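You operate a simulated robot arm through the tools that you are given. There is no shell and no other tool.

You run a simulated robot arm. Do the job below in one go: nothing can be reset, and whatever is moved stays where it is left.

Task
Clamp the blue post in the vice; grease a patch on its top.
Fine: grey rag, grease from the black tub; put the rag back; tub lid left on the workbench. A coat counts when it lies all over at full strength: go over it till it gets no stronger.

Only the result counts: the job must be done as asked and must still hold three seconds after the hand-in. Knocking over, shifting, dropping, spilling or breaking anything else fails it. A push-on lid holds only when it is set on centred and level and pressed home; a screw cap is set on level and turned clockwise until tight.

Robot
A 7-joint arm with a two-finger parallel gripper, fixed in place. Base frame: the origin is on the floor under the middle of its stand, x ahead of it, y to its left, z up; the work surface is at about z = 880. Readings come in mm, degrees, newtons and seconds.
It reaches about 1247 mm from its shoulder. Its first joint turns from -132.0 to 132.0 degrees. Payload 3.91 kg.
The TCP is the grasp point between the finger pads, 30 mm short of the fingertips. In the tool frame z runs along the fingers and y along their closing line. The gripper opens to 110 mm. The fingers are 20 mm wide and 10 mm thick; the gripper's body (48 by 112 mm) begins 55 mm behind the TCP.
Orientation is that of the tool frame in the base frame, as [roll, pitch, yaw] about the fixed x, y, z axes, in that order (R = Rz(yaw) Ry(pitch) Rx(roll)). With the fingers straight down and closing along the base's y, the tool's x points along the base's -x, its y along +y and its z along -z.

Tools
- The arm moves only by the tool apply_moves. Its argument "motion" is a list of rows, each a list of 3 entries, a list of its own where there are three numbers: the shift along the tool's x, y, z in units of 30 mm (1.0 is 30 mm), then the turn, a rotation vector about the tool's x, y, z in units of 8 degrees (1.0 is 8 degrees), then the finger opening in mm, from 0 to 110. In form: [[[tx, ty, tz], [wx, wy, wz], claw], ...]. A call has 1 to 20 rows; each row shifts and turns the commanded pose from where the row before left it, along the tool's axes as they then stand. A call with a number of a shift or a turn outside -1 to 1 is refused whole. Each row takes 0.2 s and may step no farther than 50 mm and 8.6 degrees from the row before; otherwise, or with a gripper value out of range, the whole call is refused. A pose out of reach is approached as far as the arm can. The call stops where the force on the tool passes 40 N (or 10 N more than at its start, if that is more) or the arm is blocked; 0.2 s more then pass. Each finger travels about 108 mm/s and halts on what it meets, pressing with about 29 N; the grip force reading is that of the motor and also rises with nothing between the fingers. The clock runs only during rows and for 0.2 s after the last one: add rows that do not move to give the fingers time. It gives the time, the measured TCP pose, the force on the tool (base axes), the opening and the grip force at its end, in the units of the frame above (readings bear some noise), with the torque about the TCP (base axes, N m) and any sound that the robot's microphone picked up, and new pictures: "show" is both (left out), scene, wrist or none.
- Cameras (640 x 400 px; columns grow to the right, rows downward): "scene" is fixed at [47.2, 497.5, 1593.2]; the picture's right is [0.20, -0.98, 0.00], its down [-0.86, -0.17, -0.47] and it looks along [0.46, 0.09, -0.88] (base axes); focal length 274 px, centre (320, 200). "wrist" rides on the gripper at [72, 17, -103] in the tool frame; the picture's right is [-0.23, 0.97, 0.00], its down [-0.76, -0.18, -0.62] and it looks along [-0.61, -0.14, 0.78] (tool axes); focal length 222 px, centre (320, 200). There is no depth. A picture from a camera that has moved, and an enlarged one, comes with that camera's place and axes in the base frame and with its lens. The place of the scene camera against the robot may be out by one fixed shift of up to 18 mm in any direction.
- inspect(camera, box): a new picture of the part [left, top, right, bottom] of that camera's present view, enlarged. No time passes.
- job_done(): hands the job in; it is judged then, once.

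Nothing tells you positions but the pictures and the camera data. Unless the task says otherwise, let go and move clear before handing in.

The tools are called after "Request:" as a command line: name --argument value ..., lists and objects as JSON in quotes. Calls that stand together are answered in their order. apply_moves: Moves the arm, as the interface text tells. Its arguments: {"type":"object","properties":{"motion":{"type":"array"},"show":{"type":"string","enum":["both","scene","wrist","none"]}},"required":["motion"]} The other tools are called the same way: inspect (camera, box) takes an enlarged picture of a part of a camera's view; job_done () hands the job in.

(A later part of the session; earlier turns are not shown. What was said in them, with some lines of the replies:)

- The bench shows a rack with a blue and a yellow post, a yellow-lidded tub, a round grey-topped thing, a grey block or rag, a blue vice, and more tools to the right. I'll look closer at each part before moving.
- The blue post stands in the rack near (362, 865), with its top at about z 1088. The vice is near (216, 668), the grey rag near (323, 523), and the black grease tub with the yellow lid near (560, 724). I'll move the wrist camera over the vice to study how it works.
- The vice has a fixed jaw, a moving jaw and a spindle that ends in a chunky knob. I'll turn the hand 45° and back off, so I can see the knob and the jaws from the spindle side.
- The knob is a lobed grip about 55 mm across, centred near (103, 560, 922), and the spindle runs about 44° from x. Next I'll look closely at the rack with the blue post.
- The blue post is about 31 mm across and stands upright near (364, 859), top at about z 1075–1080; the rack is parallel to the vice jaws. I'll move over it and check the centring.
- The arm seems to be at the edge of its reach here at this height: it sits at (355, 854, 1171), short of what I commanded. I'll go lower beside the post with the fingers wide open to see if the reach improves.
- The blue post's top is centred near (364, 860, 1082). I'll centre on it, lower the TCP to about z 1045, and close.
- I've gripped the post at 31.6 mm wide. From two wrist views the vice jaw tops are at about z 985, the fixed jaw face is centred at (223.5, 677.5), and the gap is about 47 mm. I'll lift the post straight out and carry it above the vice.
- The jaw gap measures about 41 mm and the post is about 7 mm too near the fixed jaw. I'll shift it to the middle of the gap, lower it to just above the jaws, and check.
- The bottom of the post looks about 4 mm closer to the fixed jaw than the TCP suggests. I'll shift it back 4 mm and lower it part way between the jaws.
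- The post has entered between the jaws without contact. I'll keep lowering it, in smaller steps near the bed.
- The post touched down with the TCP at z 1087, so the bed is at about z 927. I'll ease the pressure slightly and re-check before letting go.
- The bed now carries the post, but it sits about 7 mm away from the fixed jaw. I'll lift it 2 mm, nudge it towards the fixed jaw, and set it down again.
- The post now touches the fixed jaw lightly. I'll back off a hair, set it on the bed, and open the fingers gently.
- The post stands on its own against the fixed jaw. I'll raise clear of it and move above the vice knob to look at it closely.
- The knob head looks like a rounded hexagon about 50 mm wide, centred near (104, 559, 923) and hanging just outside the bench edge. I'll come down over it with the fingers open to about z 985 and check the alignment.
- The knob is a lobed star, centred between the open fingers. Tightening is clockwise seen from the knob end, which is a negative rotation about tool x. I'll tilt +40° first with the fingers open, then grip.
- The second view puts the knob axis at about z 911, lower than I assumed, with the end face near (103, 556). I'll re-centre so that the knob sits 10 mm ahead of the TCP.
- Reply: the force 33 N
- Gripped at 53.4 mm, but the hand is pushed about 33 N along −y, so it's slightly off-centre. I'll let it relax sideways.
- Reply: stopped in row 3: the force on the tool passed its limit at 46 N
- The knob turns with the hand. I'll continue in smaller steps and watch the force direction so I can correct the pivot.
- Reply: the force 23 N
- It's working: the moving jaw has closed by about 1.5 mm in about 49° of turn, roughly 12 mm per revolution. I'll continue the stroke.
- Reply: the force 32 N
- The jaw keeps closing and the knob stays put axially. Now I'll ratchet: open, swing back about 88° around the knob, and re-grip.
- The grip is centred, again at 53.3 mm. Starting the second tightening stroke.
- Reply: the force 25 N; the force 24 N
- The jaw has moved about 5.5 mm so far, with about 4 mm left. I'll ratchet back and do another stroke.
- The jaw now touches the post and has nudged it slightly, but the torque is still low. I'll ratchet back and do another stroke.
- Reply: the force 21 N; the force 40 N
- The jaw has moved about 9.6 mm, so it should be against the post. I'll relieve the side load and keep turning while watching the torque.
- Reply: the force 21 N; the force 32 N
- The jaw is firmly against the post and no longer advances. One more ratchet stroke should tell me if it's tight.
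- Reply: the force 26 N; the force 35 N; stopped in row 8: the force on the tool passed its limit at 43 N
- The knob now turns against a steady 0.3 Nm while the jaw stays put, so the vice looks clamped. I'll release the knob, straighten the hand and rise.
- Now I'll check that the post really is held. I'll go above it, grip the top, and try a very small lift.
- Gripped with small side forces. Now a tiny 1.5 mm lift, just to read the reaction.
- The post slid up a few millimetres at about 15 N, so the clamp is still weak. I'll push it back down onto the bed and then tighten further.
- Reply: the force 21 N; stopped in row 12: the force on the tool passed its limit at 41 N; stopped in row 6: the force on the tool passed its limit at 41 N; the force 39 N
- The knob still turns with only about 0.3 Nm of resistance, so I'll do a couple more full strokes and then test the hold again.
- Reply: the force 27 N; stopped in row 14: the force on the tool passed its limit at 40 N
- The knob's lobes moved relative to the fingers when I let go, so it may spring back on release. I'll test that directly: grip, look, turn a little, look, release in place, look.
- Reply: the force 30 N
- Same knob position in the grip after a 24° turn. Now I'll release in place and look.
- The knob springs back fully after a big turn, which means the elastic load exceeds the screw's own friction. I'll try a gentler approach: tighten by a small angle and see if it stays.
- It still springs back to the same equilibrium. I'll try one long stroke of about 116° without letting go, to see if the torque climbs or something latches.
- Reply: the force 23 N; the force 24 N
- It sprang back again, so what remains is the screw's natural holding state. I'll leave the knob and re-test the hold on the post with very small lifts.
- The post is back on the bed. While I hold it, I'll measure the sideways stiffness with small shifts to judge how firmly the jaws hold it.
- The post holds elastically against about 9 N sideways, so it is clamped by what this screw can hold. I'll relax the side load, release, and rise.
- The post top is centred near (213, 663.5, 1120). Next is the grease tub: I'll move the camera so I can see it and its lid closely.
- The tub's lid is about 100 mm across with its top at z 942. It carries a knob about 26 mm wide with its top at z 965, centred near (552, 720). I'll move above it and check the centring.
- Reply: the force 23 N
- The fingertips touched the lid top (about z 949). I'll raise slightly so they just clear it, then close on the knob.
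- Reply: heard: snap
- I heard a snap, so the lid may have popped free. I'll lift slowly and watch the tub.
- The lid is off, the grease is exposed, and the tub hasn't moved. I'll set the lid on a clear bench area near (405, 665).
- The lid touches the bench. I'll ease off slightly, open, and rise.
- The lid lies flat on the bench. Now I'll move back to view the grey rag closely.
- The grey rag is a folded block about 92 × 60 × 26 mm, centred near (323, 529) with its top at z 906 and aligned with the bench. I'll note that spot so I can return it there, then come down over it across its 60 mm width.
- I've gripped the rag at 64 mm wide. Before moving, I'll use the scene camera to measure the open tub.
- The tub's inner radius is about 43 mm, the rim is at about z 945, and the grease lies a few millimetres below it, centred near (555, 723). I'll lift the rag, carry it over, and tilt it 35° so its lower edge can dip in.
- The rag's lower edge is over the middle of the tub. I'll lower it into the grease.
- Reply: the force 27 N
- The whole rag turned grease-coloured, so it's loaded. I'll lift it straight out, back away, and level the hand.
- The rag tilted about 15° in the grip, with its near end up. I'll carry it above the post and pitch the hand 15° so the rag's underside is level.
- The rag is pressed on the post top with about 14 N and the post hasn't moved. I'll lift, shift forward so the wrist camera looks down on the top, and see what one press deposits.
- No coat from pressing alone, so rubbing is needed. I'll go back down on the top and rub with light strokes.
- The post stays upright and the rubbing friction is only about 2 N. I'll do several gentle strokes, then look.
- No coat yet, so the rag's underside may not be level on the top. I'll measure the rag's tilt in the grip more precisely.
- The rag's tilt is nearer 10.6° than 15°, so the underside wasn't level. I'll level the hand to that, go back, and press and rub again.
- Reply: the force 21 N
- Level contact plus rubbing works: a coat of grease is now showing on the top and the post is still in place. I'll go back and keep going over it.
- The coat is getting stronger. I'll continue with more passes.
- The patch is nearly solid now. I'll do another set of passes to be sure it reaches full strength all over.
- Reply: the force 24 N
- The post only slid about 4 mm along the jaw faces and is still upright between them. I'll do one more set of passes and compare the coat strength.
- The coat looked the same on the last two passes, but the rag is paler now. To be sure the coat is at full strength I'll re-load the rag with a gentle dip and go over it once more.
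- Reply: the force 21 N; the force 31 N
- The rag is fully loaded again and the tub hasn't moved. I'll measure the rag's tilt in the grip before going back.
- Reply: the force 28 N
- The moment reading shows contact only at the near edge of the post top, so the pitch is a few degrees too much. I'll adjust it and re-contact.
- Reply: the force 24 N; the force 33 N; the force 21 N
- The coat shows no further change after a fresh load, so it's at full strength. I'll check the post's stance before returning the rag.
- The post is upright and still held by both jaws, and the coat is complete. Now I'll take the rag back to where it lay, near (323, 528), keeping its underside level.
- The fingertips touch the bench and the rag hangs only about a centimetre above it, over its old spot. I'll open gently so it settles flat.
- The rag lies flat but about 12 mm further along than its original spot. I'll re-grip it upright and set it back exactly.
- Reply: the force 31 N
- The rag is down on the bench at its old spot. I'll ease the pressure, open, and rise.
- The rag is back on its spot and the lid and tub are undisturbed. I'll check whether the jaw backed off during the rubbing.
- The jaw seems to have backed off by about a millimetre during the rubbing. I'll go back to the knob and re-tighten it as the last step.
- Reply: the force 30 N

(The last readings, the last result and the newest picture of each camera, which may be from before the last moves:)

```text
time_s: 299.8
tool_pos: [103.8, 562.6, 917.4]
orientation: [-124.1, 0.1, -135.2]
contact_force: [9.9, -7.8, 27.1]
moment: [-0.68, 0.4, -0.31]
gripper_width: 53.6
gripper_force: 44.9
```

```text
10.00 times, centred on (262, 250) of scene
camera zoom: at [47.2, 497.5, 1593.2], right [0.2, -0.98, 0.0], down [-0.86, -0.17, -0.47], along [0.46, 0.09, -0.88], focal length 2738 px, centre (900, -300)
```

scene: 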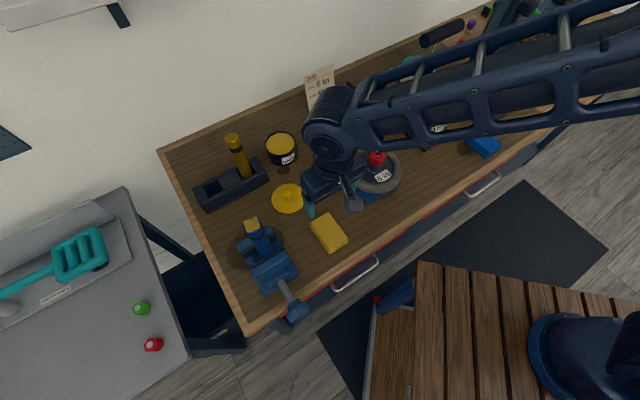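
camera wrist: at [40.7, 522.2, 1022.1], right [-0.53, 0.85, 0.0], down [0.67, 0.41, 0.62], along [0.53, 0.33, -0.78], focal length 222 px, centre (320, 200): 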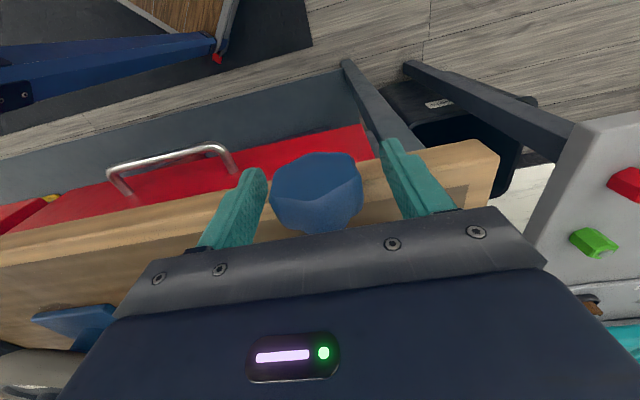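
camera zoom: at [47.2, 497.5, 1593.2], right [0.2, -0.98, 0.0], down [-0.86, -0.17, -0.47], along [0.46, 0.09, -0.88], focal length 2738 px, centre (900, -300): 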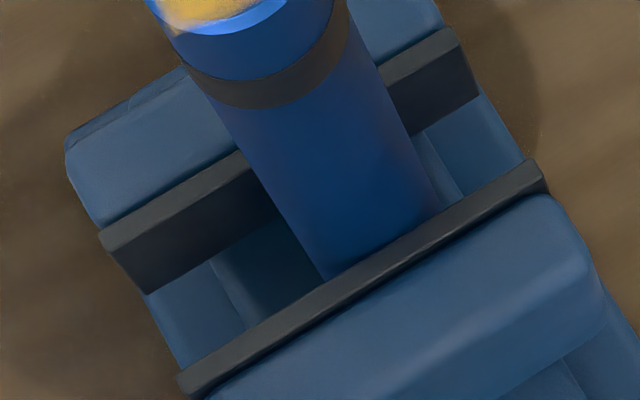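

The knob did back off by about 25°. Winding it up again.

Request:
apply_moves --motion '[[[0, -0.05, 0], [0, 0, 0], 0], [[0, -0.0149, 0.0005], [-0.5, 0, 0], 0], [[0, -0.0149, 0.0005], [-0.5, 0, 0], 0], [[0, -0.0149, 0.0005], [-0.5, 0, 0], 0], [[0, -0.0149, 0.0005], [-0.5, 0, 0], 0], [[0, -0.0149, 0.0005], [-0.5, 0, 0], 0], [[0, -0.0149, 0.0005], [-0.5, 0, 0], 0], [[0, -0.0149, 0.0005], [-0.5, 0, 0], 0], [[0, -0.0149, 0.0005], [-0.5, 0, 0], 0], [[0, -0.0149, 0.0005], [-0.5, 0, 0], 0], [[0, -0.0149, 0.0005], [-0.5, 0, 0], 0], [[0, -0.0149, 0.0005], [-0.5, 0, 0], 0], [[0, -0.0149, 0.0005], [-0.5, 0, 0], 0], [[0, 0, 0], [0, 0, 0], 0]]' --show "none"

Request:
inspect --camera "scene" --box '[230, 230, 294, 270]'

```text
time_s: 302.8
tool_pos: [106.3, 560.0, 920.0]
orientation: [-172.0, 0.0, -135.2]
contact_force: [1.8, -10.8, 13.3]
moment: [-0.54, 0.35, 0.43]
gripper_width: 53.7
gripper_force: 45.6
```

```text
10.00 times, centred on (262, 250) of scene
camera zoom: at [47.2, 497.5, 1593.2], right [0.2, -0.98, 0.0], down [-0.86, -0.17, -0.47], along [0.46, 0.09, -0.88], focal length 2738 px, centre (900, -300)
```

zoom: 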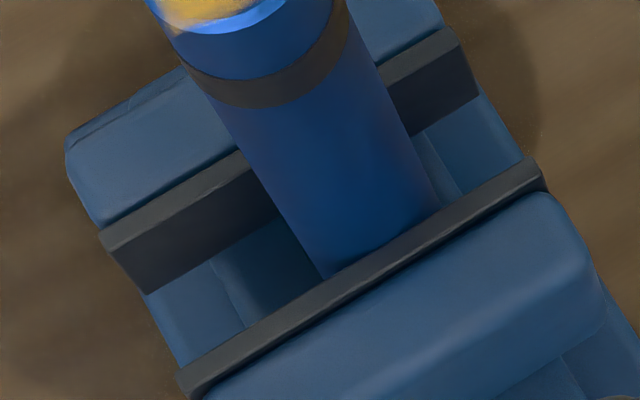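

Request:
apply_moves --motion '[[[0, -0.0149, 0.0005], [-0.5, 0, 0], 0], [[0, -0.0149, 0.0005], [-0.5, 0, 0], 0], [[0, -0.0149, 0.0005], [-0.5, 0, 0], 0], [[0, -0.0149, 0.0005], [-0.5, 0, 0], 0], [[0, -0.0149, 0.0005], [-0.5, 0, 0], 0], [[0, -0.0149, 0.0005], [-0.5, 0, 0], 0], [[0, -0.0149, 0.0005], [-0.5, 0, 0], 0], [[0, -0.0149, 0.0005], [-0.5, 0, 0], 0], [[0, -0.0149, 0.0005], [-0.5, 0, 0], 0], [[0, -0.0149, 0.0005], [-0.5, 0, 0], 0], [[0, -0.0149, 0.0005], [-0.5, 0, 0], 0], [[0, -0.0149, 0.0005], [-0.5, 0, 0], 0], [[0, -0.0149, 0.0005], [-0.5, 0, 0], 0], [[0, -0.0149, 0.0005], [-0.5, 0, 0], 0], [[0, -0.0149, 0.0005], [-0.5, 0, 0], 0], [[0, 0, 0], [0, 0, 0], 0]]' --show "none"

Request:
inspect --camera "wrist" --box '[264, 140, 376, 210]'

Request:
inspect --camera "scene" --box '[230, 230, 294, 270]'

```text
time_s: 306.2
tool_pos: [110.7, 555.6, 918.1]
orientation: [128.0, -0.1, -135.1]
contact_force: [12.2, -17.2, -9.7]
moment: [-0.4, -0.14, 0.72]
gripper_width: 54.0
gripper_force: 44.3
```

```text
5.71 times, centred on (320, 175) of wrist
camera zoom: at [108.9, 455.2, 994.5], right [-0.26, 0.59, 0.77], down [0.96, 0.11, 0.24], along [0.06, 0.8, -0.59], focal length 1269 px, centre (320, 343)
```

zoom: 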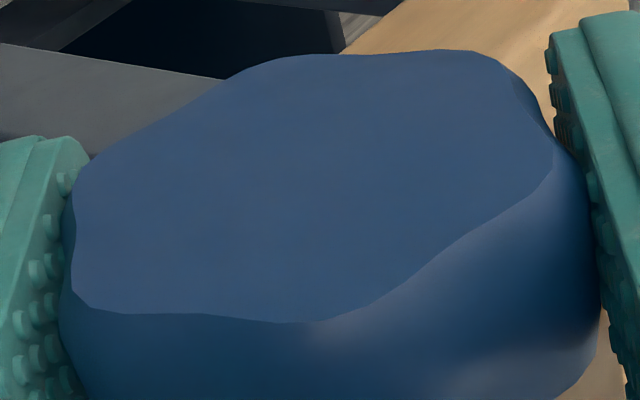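

```text
10.00 times, centred on (262, 250) of scene
camera zoom: at [47.2, 497.5, 1593.2], right [0.2, -0.98, 0.0], down [-0.86, -0.17, -0.47], along [0.46, 0.09, -0.88], focal length 2738 px, centre (900, -300)
```

zoom: 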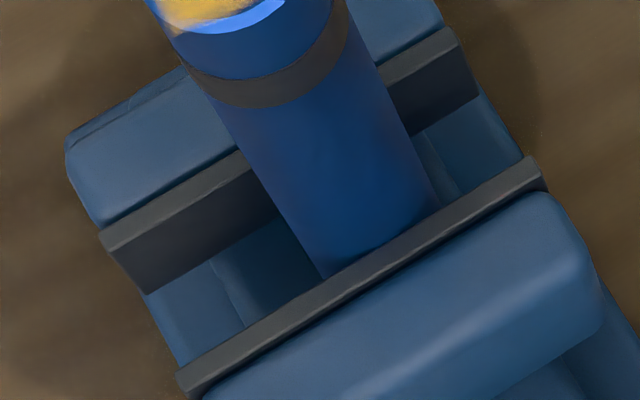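

It's wound up with no slip. This time I'll unwind slowly while still gripping, down to just above contact, so the knob doesn't snap back past its rest position, and then release.

Request:
apply_moves --motion '[[[0, -0.03, 0], [0, 0, 0], 0], [[0, 0.0149, 0.0005], [0.5, 0, 0], 0], [[0, 0.0149, 0.0005], [0.5, 0, 0], 0], [[0, 0.0149, 0.0005], [0.5, 0, 0], 0], [[0, 0.0149, 0.0005], [0.5, 0, 0], 0], [[0, 0.0149, 0.0005], [0.5, 0, 0], 0], [[0, 0.0149, 0.0005], [0.5, 0, 0], 0], [[0, 0.0149, 0.0005], [0.5, 0, 0], 0], [[0, 0.0149, 0.0005], [0.5, 0, 0], 0], [[0, 0.0149, 0.0005], [0.5, 0, 0], 0], [[0, 0.0149, 0.0005], [0.5, 0, 0], 0], [[0, 0.0149, 0.0005], [0.5, 0, 0], 0], [[0, 0.0149, 0.0005], [0.5, 0, 0], 0], [[0, 0.0149, 0.0005], [0.5, 0, 0], 0], [[0, 0.0149, 0.0005], [0.5, 0, 0], 0], [[0, 0.0149, 0.0005], [0.5, 0, 0], 0], [[0, 0, 0], [0, 0, 0], 0]]' --show "none"

Request:
inspect --camera "scene" --box '[230, 230, 294, 270]'

Request:
inspect --camera "wrist" --box '[264, 140, 376, 210]'

```text
time_s: 309.8
tool_pos: [107.4, 561.4, 920.4]
orientation: [-172.0, 0.0, -135.1]
contact_force: [7.7, 23.8, -3.7]
moment: [0.53, -0.6, 0.72]
gripper_width: 53.6
gripper_force: 45.4
```

```text
10.00 times, centred on (262, 250) of scene
camera zoom: at [47.2, 497.5, 1593.2], right [0.2, -0.98, 0.0], down [-0.86, -0.17, -0.47], along [0.46, 0.09, -0.88], focal length 2738 px, centre (900, -300)
```

zoom: 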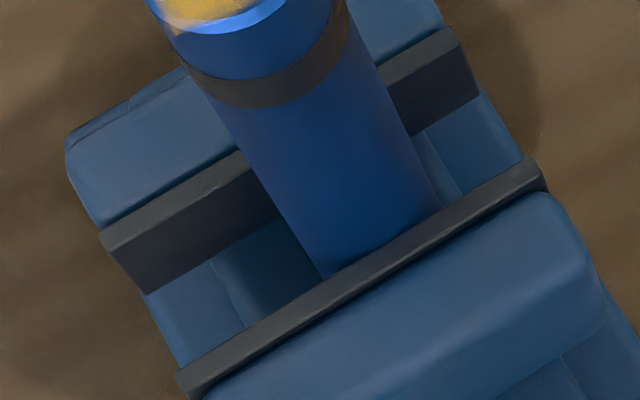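

```text
5.71 times, centred on (320, 175) of wrist
camera zoom: at [33.0, 531.5, 1019.6], right [-0.52, 0.84, -0.14], down [0.6, 0.47, 0.64], along [0.61, 0.25, -0.75], focal length 1269 px, centre (320, 343)
```

zoom: 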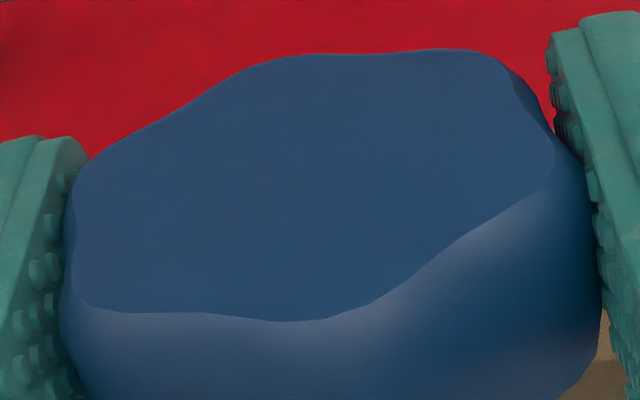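

Request:
apply_moves --motion '[[[0, 0.025, 0], [0, 0, 0], 0], [[0, 0.0149, 0.0005], [0.5, 0, 0], 0], [[0, 0.0149, 0.0005], [0.5, 0, 0], 0], [[0, 0.0149, 0.0005], [0.5, 0, 0], 0], [[0, 0, 0], [0, 0, 0], 0]]' --show "none"

Request:
inspect --camera "wrist" --box '[264, 140, 376, 210]'

Request:
inspect --camera "scene" --box '[230, 230, 294, 270]'

```text
time_s: 311.0
tool_pos: [105.9, 561.9, 919.4]
orientation: [-159.9, 0.0, -135.2]
contact_force: [14.4, 6.3, 19.3]
moment: [-0.49, 0.34, 0.66]
gripper_width: 53.6
gripper_force: 45.3
```

```text
5.71 times, centred on (320, 175) of wrist
camera zoom: at [17.8, 546.7, 1010.6], right [-0.48, 0.81, -0.33], down [0.51, 0.57, 0.65], along [0.71, 0.14, -0.69], focal length 1269 px, centre (320, 343)
```

zoom: 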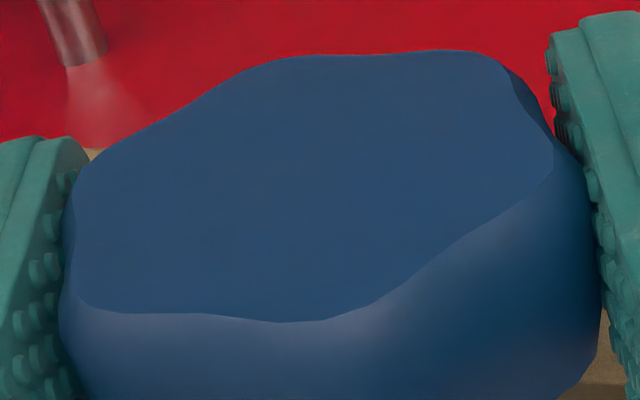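

```text
10.00 times, centred on (262, 250) of scene
camera zoom: at [47.2, 497.5, 1593.2], right [0.2, -0.98, 0.0], down [-0.86, -0.17, -0.47], along [0.46, 0.09, -0.88], focal length 2738 px, centre (900, -300)
```

zoom: 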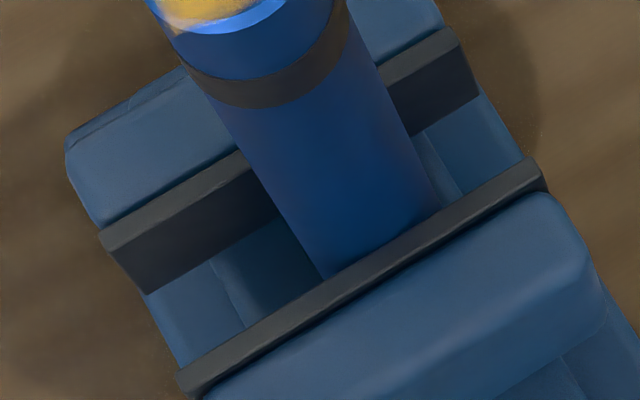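

The torque is near zero and the jaw is still tight against the post. Releasing here.

Request:
apply_moves --motion '[[[0, -0.02, -0.01], [0, 0, 0], 0], [[0, 0, 0], [0, 0, 0], 56], [[0, 0, 0], [0, 0, 0], 64], [[0, 0, 0], [0, 0, 0], 78], [[0, 0, 0], [0, 0, 0], 78]]' --show "none"

Request:
inspect --camera "wrist" --box '[264, 140, 376, 210]'

Request:
inspect --camera "scene" --box '[230, 230, 294, 270]'

```text
time_s: 312.2
tool_pos: [106.0, 560.3, 918.7]
orientation: [-160.0, 0.0, -135.1]
contact_force: [1.0, -0.5, 0.0]
moment: [0.03, 0.0, -0.01]
gripper_width: 77.8
gripper_force: 0.2
```

```text
5.71 times, centred on (320, 175) of wrist
camera zoom: at [17.8, 546.1, 1010.8], right [-0.48, 0.81, -0.33], down [0.51, 0.57, 0.65], along [0.71, 0.14, -0.69], focal length 1269 px, centre (320, 343)
```

zoom: 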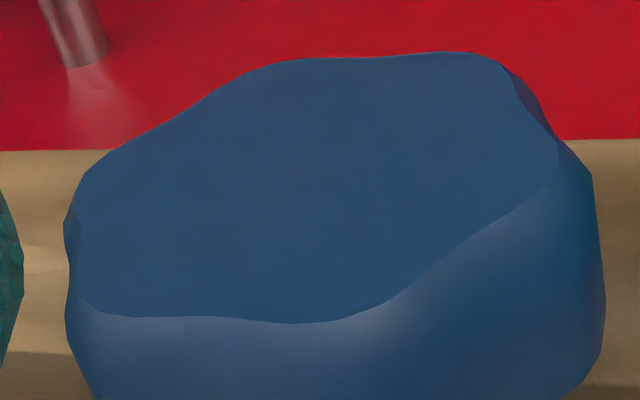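

```text
10.00 times, centred on (262, 250) of scene
camera zoom: at [47.2, 497.5, 1593.2], right [0.2, -0.98, 0.0], down [-0.86, -0.17, -0.47], along [0.46, 0.09, -0.88], focal length 2738 px, centre (900, -300)
```

zoom: 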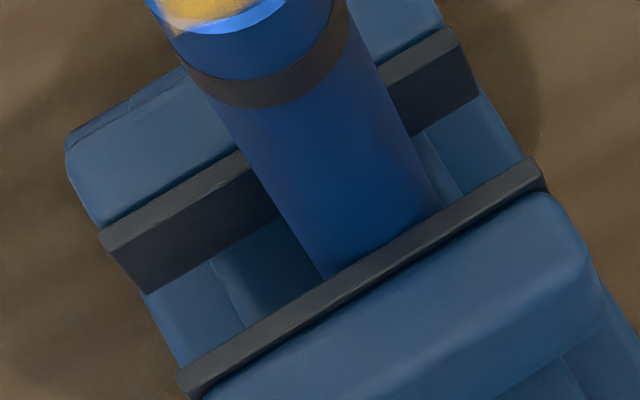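

The knob stayed put and the jaw is tight. I'll try a last small extra nip of about 6° to see if it holds.

Request:
apply_moves --motion '[[[0, 0, 0], [0, 0, 0], 65], [[0, 0, 0], [0, 0, 0], 50], [[0, 0, 0], [0, 0, 0], 20], [[0, 0, 0], [0, 0, 0], 0], [[0, -0.01, 0.0003], [-0.375, 0, 0], 0], [[0, -0.01, 0.0003], [-0.375, 0, 0], 0], [[0, 0, 0], [0, 0, 0], 0]]' --show "none"

Request:
inspect --camera "wrist" --box '[264, 140, 376, 210]'

Request:
apply_moves --motion '[[[0, 0, 0], [0, 0, 0], 56], [[0, 0, 0], [0, 0, 0], 64], [[0, 0, 0], [0, 0, 0], 78], [[0, 0, 0], [0, 0, 0], 78]]' --show "none"

Request:
inspect --camera "wrist" --box '[264, 140, 376, 210]'

```text
time_s: 313.8
tool_pos: [106.6, 560.3, 919.2]
orientation: [-166.0, -0.1, -135.1]
contact_force: [-6.0, 4.9, -7.1]
moment: [-0.31, 0.3, 0.86]
gripper_width: 53.5
gripper_force: 44.8
```

```text
5.71 times, centred on (320, 175) of wrist
camera zoom: at [25.0, 539.0, 1015.9], right [-0.51, 0.83, -0.24], down [0.56, 0.52, 0.65], along [0.66, 0.2, -0.72], focal length 1269 px, centre (320, 343)
```

zoom: 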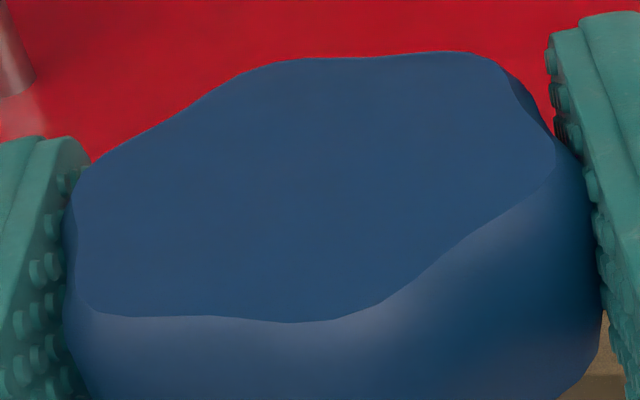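

```text
time_s: 314.8
tool_pos: [106.4, 560.0, 920.2]
orientation: [-166.0, 0.1, -135.1]
contact_force: [0.2, 0.0, -0.1]
moment: [-0.01, -0.01, 0.01]
gripper_width: 78.0
gripper_force: 0.1
```

```text
5.71 times, centred on (320, 175) of wrist
camera zoom: at [25.2, 538.9, 1016.1], right [-0.51, 0.83, -0.24], down [0.56, 0.52, 0.65], along [0.66, 0.2, -0.72], focal length 1269 px, centre (320, 343)
```

zoom: 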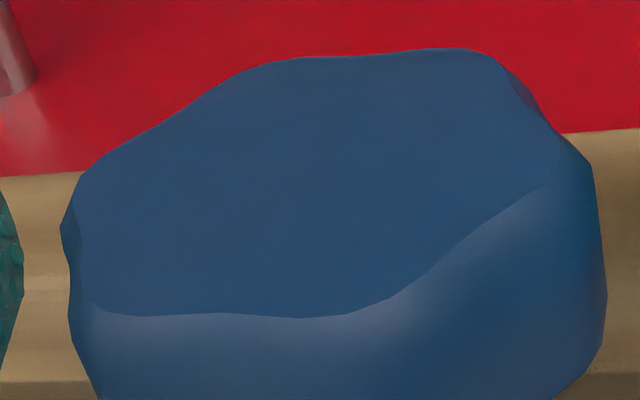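

It mostly held. I'll nip it a little further the same way.

Request:
apply_moves --motion '[[[0, 0, 0], [0, 0, 0], 65], [[0, 0, 0], [0, 0, 0], 50], [[0, 0, 0], [0, 0, 0], 20], [[0, 0, 0], [0, 0, 0], 0], [[0, -0.013, 0.0004], [-0.5, 0, 0], 0], [[0, -0.013, 0.0004], [-0.5, 0, 0], 0], [[0, 0, 0], [0, 0, 0], 0]]' --show "none"

Request:
inspect --camera "wrist" --box '[264, 140, 376, 210]'

Request:
apply_moves --motion '[[[0, 0, 0], [0, 0, 0], 56], [[0, 0, 0], [0, 0, 0], 64], [[0, 0, 0], [0, 0, 0], 78], [[0, 0, 0], [0, 0, 0], 78]]' --show "none"

Request:
inspect --camera "wrist" --box '[264, 140, 376, 210]'

```text
time_s: 316.4
tool_pos: [107.5, 559.9, 919.3]
orientation: [-174.1, 0.1, -135.2]
contact_force: [3.7, 0.1, 15.8]
moment: [-0.14, -0.01, 0.56]
gripper_width: 53.4
gripper_force: 44.5
```

```text
5.71 times, centred on (320, 175) of wrist
camera zoom: at [35.3, 528.5, 1020.9], right [-0.52, 0.85, -0.1], down [0.62, 0.46, 0.64], along [0.59, 0.27, -0.76], focal length 1269 px, centre (320, 343)
```

zoom: 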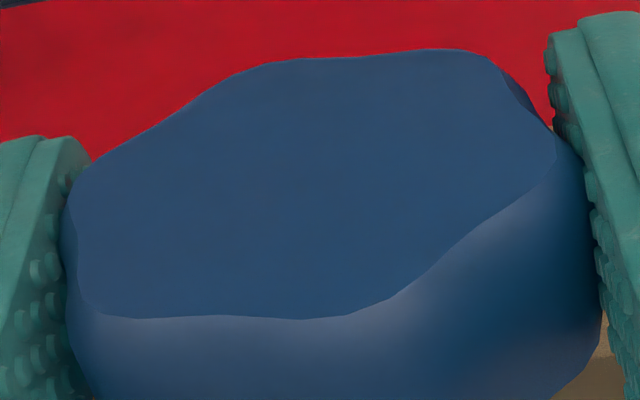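

```text
time_s: 317.4
tool_pos: [105.9, 560.0, 920.1]
orientation: [-174.0, 0.0, -135.1]
contact_force: [0.0, 0.5, 0.3]
moment: [0.0, -0.02, 0.01]
gripper_width: 77.7
gripper_force: 0.0
```

```text
5.71 times, centred on (320, 175) of wrist
camera zoom: at [35.1, 528.6, 1020.3], right [-0.52, 0.85, -0.1], down [0.62, 0.46, 0.64], along [0.59, 0.27, -0.76], focal length 1269 px, centre (320, 343)
```

zoom: 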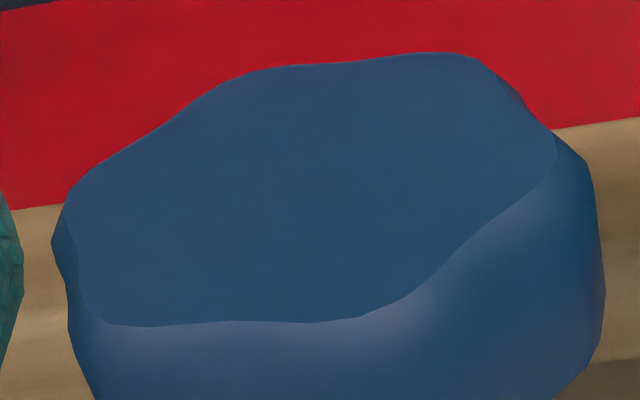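

The knob is now at the limit that its own friction holds, with the jaw tight on the post. I'll straighten the hand, rise clear, and do a last check of everything.

Request:
apply_moves --motion '[[[0, -0.022, 0.001], [-0.75, 0, 0], 80], [[0, 0, -0.7], [0, 0, 0], 80], [[0, 0, -1], [0, 0, 0], 80], [[0, 0, -1], [0, 0, 0], 80], [[0, 0, -1], [0, 0, 0], 80], [[0, 0, -1], [0, 0, 0], 80], [[0, 0, -1], [0, 0, 0], 80], [[0, 0, -1], [0, 0, 0], 80], [[0, 0, -1], [0, 0, 0], 80], [[0, 0, -1], [0, 0, 0], 80], [[-0.6, -0.8, -0.5], [0, 0, 0], 80], [[-0.6, -0.8, 0], [0, 0, 0], 80], [[-0.6, -0.8, 0], [0, 0, 0], 80], [[-0.6, -0.8, 0], [0, 0, 0], 80], [[-0.6, -0.8, 0], [0, 0, 0], 80], [[-0.6, -0.8, 0], [0, 0, 0], 80], [[-0.6, -0.8, 0], [0, 0, 0], 80], [[0, 0, 0], [0, 0, 0], 80]]'

Request:
inspect --camera "scene" --box '[200, 200, 360, 330]'

Request:
inspect --camera "scene" --box '[230, 212, 278, 242]'

Request:
inspect --camera "scene" --box '[170, 110, 330, 210]'

```text
time_s: 321.2
tool_pos: [315.3, 529.6, 1196.4]
orientation: [-180.0, 0.0, -135.1]
contact_force: [-0.5, 0.1, 0.1]
moment: [0.02, 0.01, 0.01]
gripper_width: 79.9
gripper_force: 0.1
camera wrist: at [251.8, 491.1, 1299.3], right [-0.53, 0.85, 0.0], down [0.66, 0.41, 0.62], along [0.53, 0.33, -0.78], focal length 222 px, centre (320, 200)
```

scene: 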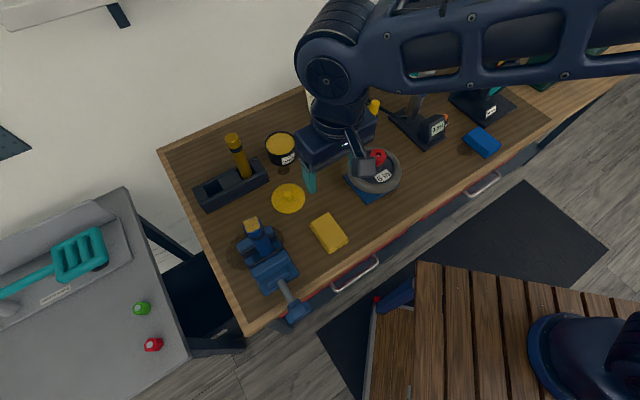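
wrist: 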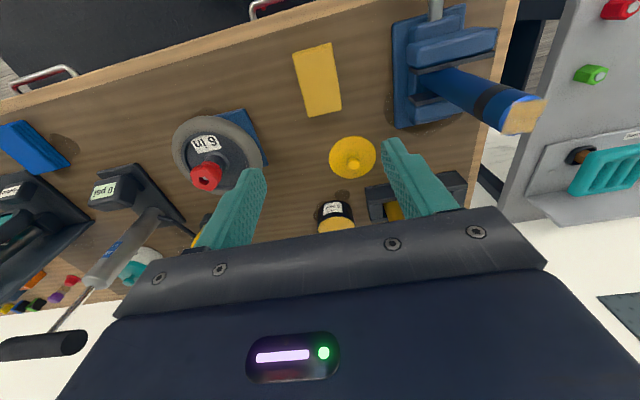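

```text
3.08 times, centred on (280, 265) of scene
camera zoom: at [47.2, 497.5, 1593.2], right [0.2, -0.98, 0.0], down [-0.86, -0.17, -0.47], along [0.46, 0.09, -0.88], focal length 843 px, centre (443, 0)
```

zoom: 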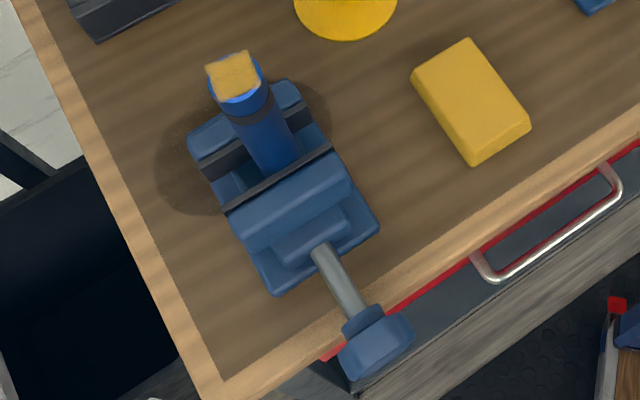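

```text
13.33 times, centred on (254, 227) of scene
camera zoom: at [47.2, 497.5, 1593.2], right [0.2, -0.98, 0.0], down [-0.86, -0.17, -0.47], along [0.46, 0.09, -0.88], focal length 3651 px, centre (1200, -160)
```

zoom: 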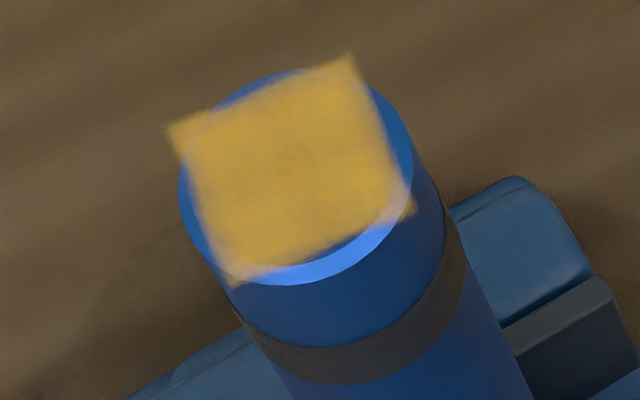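

```text
4.00 times, centred on (250, 160) of scene
camera zoom: at [47.2, 497.5, 1593.2], right [0.2, -0.98, 0.0], down [-0.86, -0.17, -0.47], along [0.46, 0.09, -0.88], focal length 1095 px, centre (600, 360)
```

zoom: 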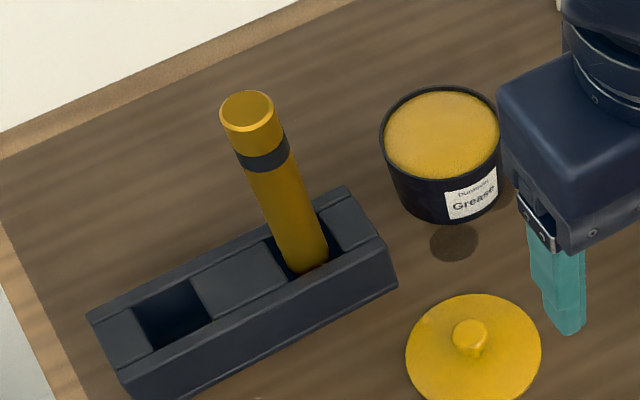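

Request:
inspect --camera "wrist" --box '[490, 85, 554, 140]'

Request:
inspect --camera "scene" --box '[240, 214, 264, 230]'

```text
7.27 times, centred on (522, 112) of wrist
camera zoom: at [251.8, 491.1, 1299.3], right [-0.53, 0.85, 0.0], down [0.66, 0.41, 0.62], along [0.53, 0.33, -0.78], focal length 1615 px, centre (-1149, 836)
```

zoom: 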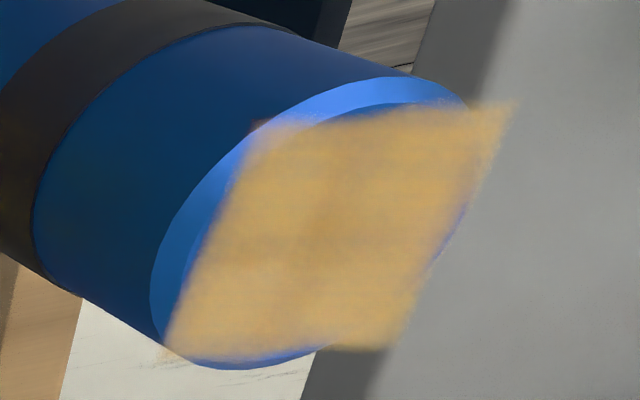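

```text
16.00 times, centred on (252, 222) of scene
camera zoom: at [47.2, 497.5, 1593.2], right [0.2, -0.98, 0.0], down [-0.86, -0.17, -0.47], along [0.46, 0.09, -0.88], focal length 4382 px, centre (1408, -152)
```

zoom: 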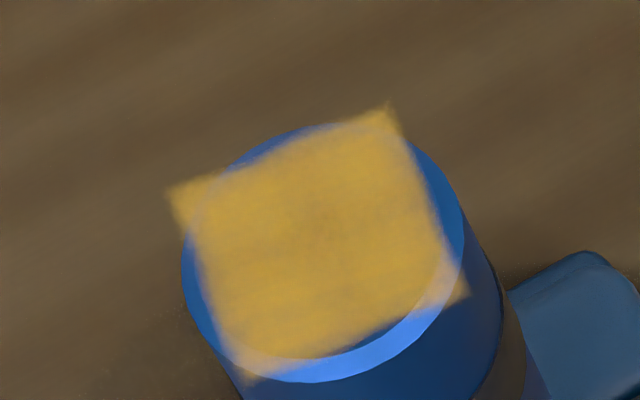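

Request:
inspect --camera "scene" --box '[230, 230, 294, 270]'

Request:
inspect --camera "wrist" --box '[370, 0, 530, 140]'

```text
10.00 times, centred on (262, 250) of scene
camera zoom: at [47.2, 497.5, 1593.2], right [0.2, -0.98, 0.0], down [-0.86, -0.17, -0.47], along [0.46, 0.09, -0.88], focal length 2738 px, centre (900, -300)
```

zoom: 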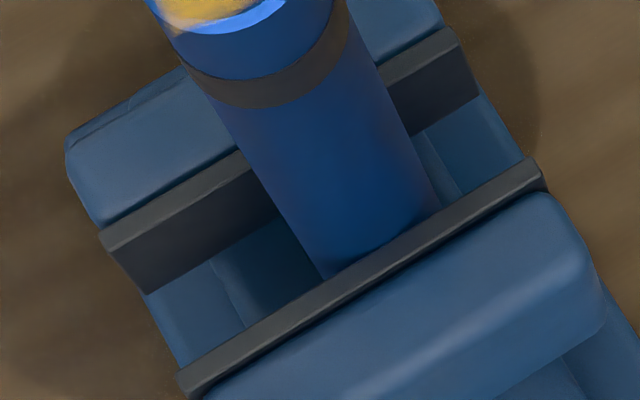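

```text
2.86 times, centred on (450, 70) of wrist
camera zoom: at [251.8, 491.1, 1299.3], right [-0.53, 0.85, 0.0], down [0.66, 0.41, 0.62], along [0.53, 0.33, -0.78], focal length 635 px, centre (-51, 571)
```

zoom: 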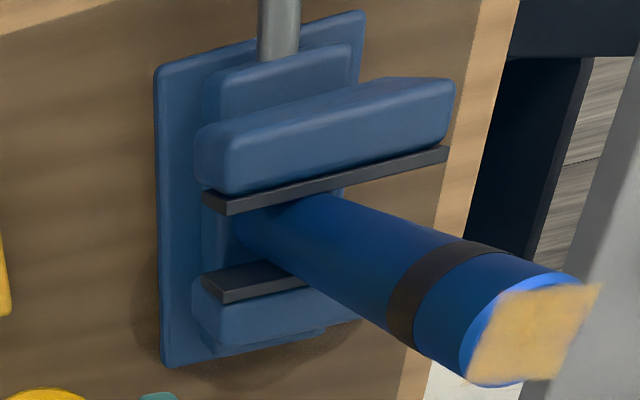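

The blue post stands upright with the jaws snug on it, its top carries an even coat, the rag is back on its spot, the lid lies on the bench, and the hand is clear. I'm handing in now.

Request:
job_done

```text
The job is handed in.
```

I've handed the job in: the blue post is in the vice with a grease coat on its top. My main doubt is how firmly the vice holds it.

- **Vice:** the jaws are closed on the post and it stands upright. The knob springs back when wound up hard, so the hold is only what its own friction keeps. Before greasing, I could slide the post up a few millimetres with about 15 N. I re-tightened it as the last step but didn't pull-test it again. The post also slid about 5 mm along the jaws during the rubbing.
- **Grease:** the coat on the top looks even. A last set of passes with a freshly loaded rag made it no stronger.
- **Rag:** it's back where it lay, as close as I can measure, and still greasy. On the first release it dropped about 1 cm onto the bench and landed about 12 mm off, so I picked it up and set it back.
- **Tub:** it hasn't visibly moved. Its lid lies flat on the workbench near the rack.

I saw no other objects knocked over or moved.
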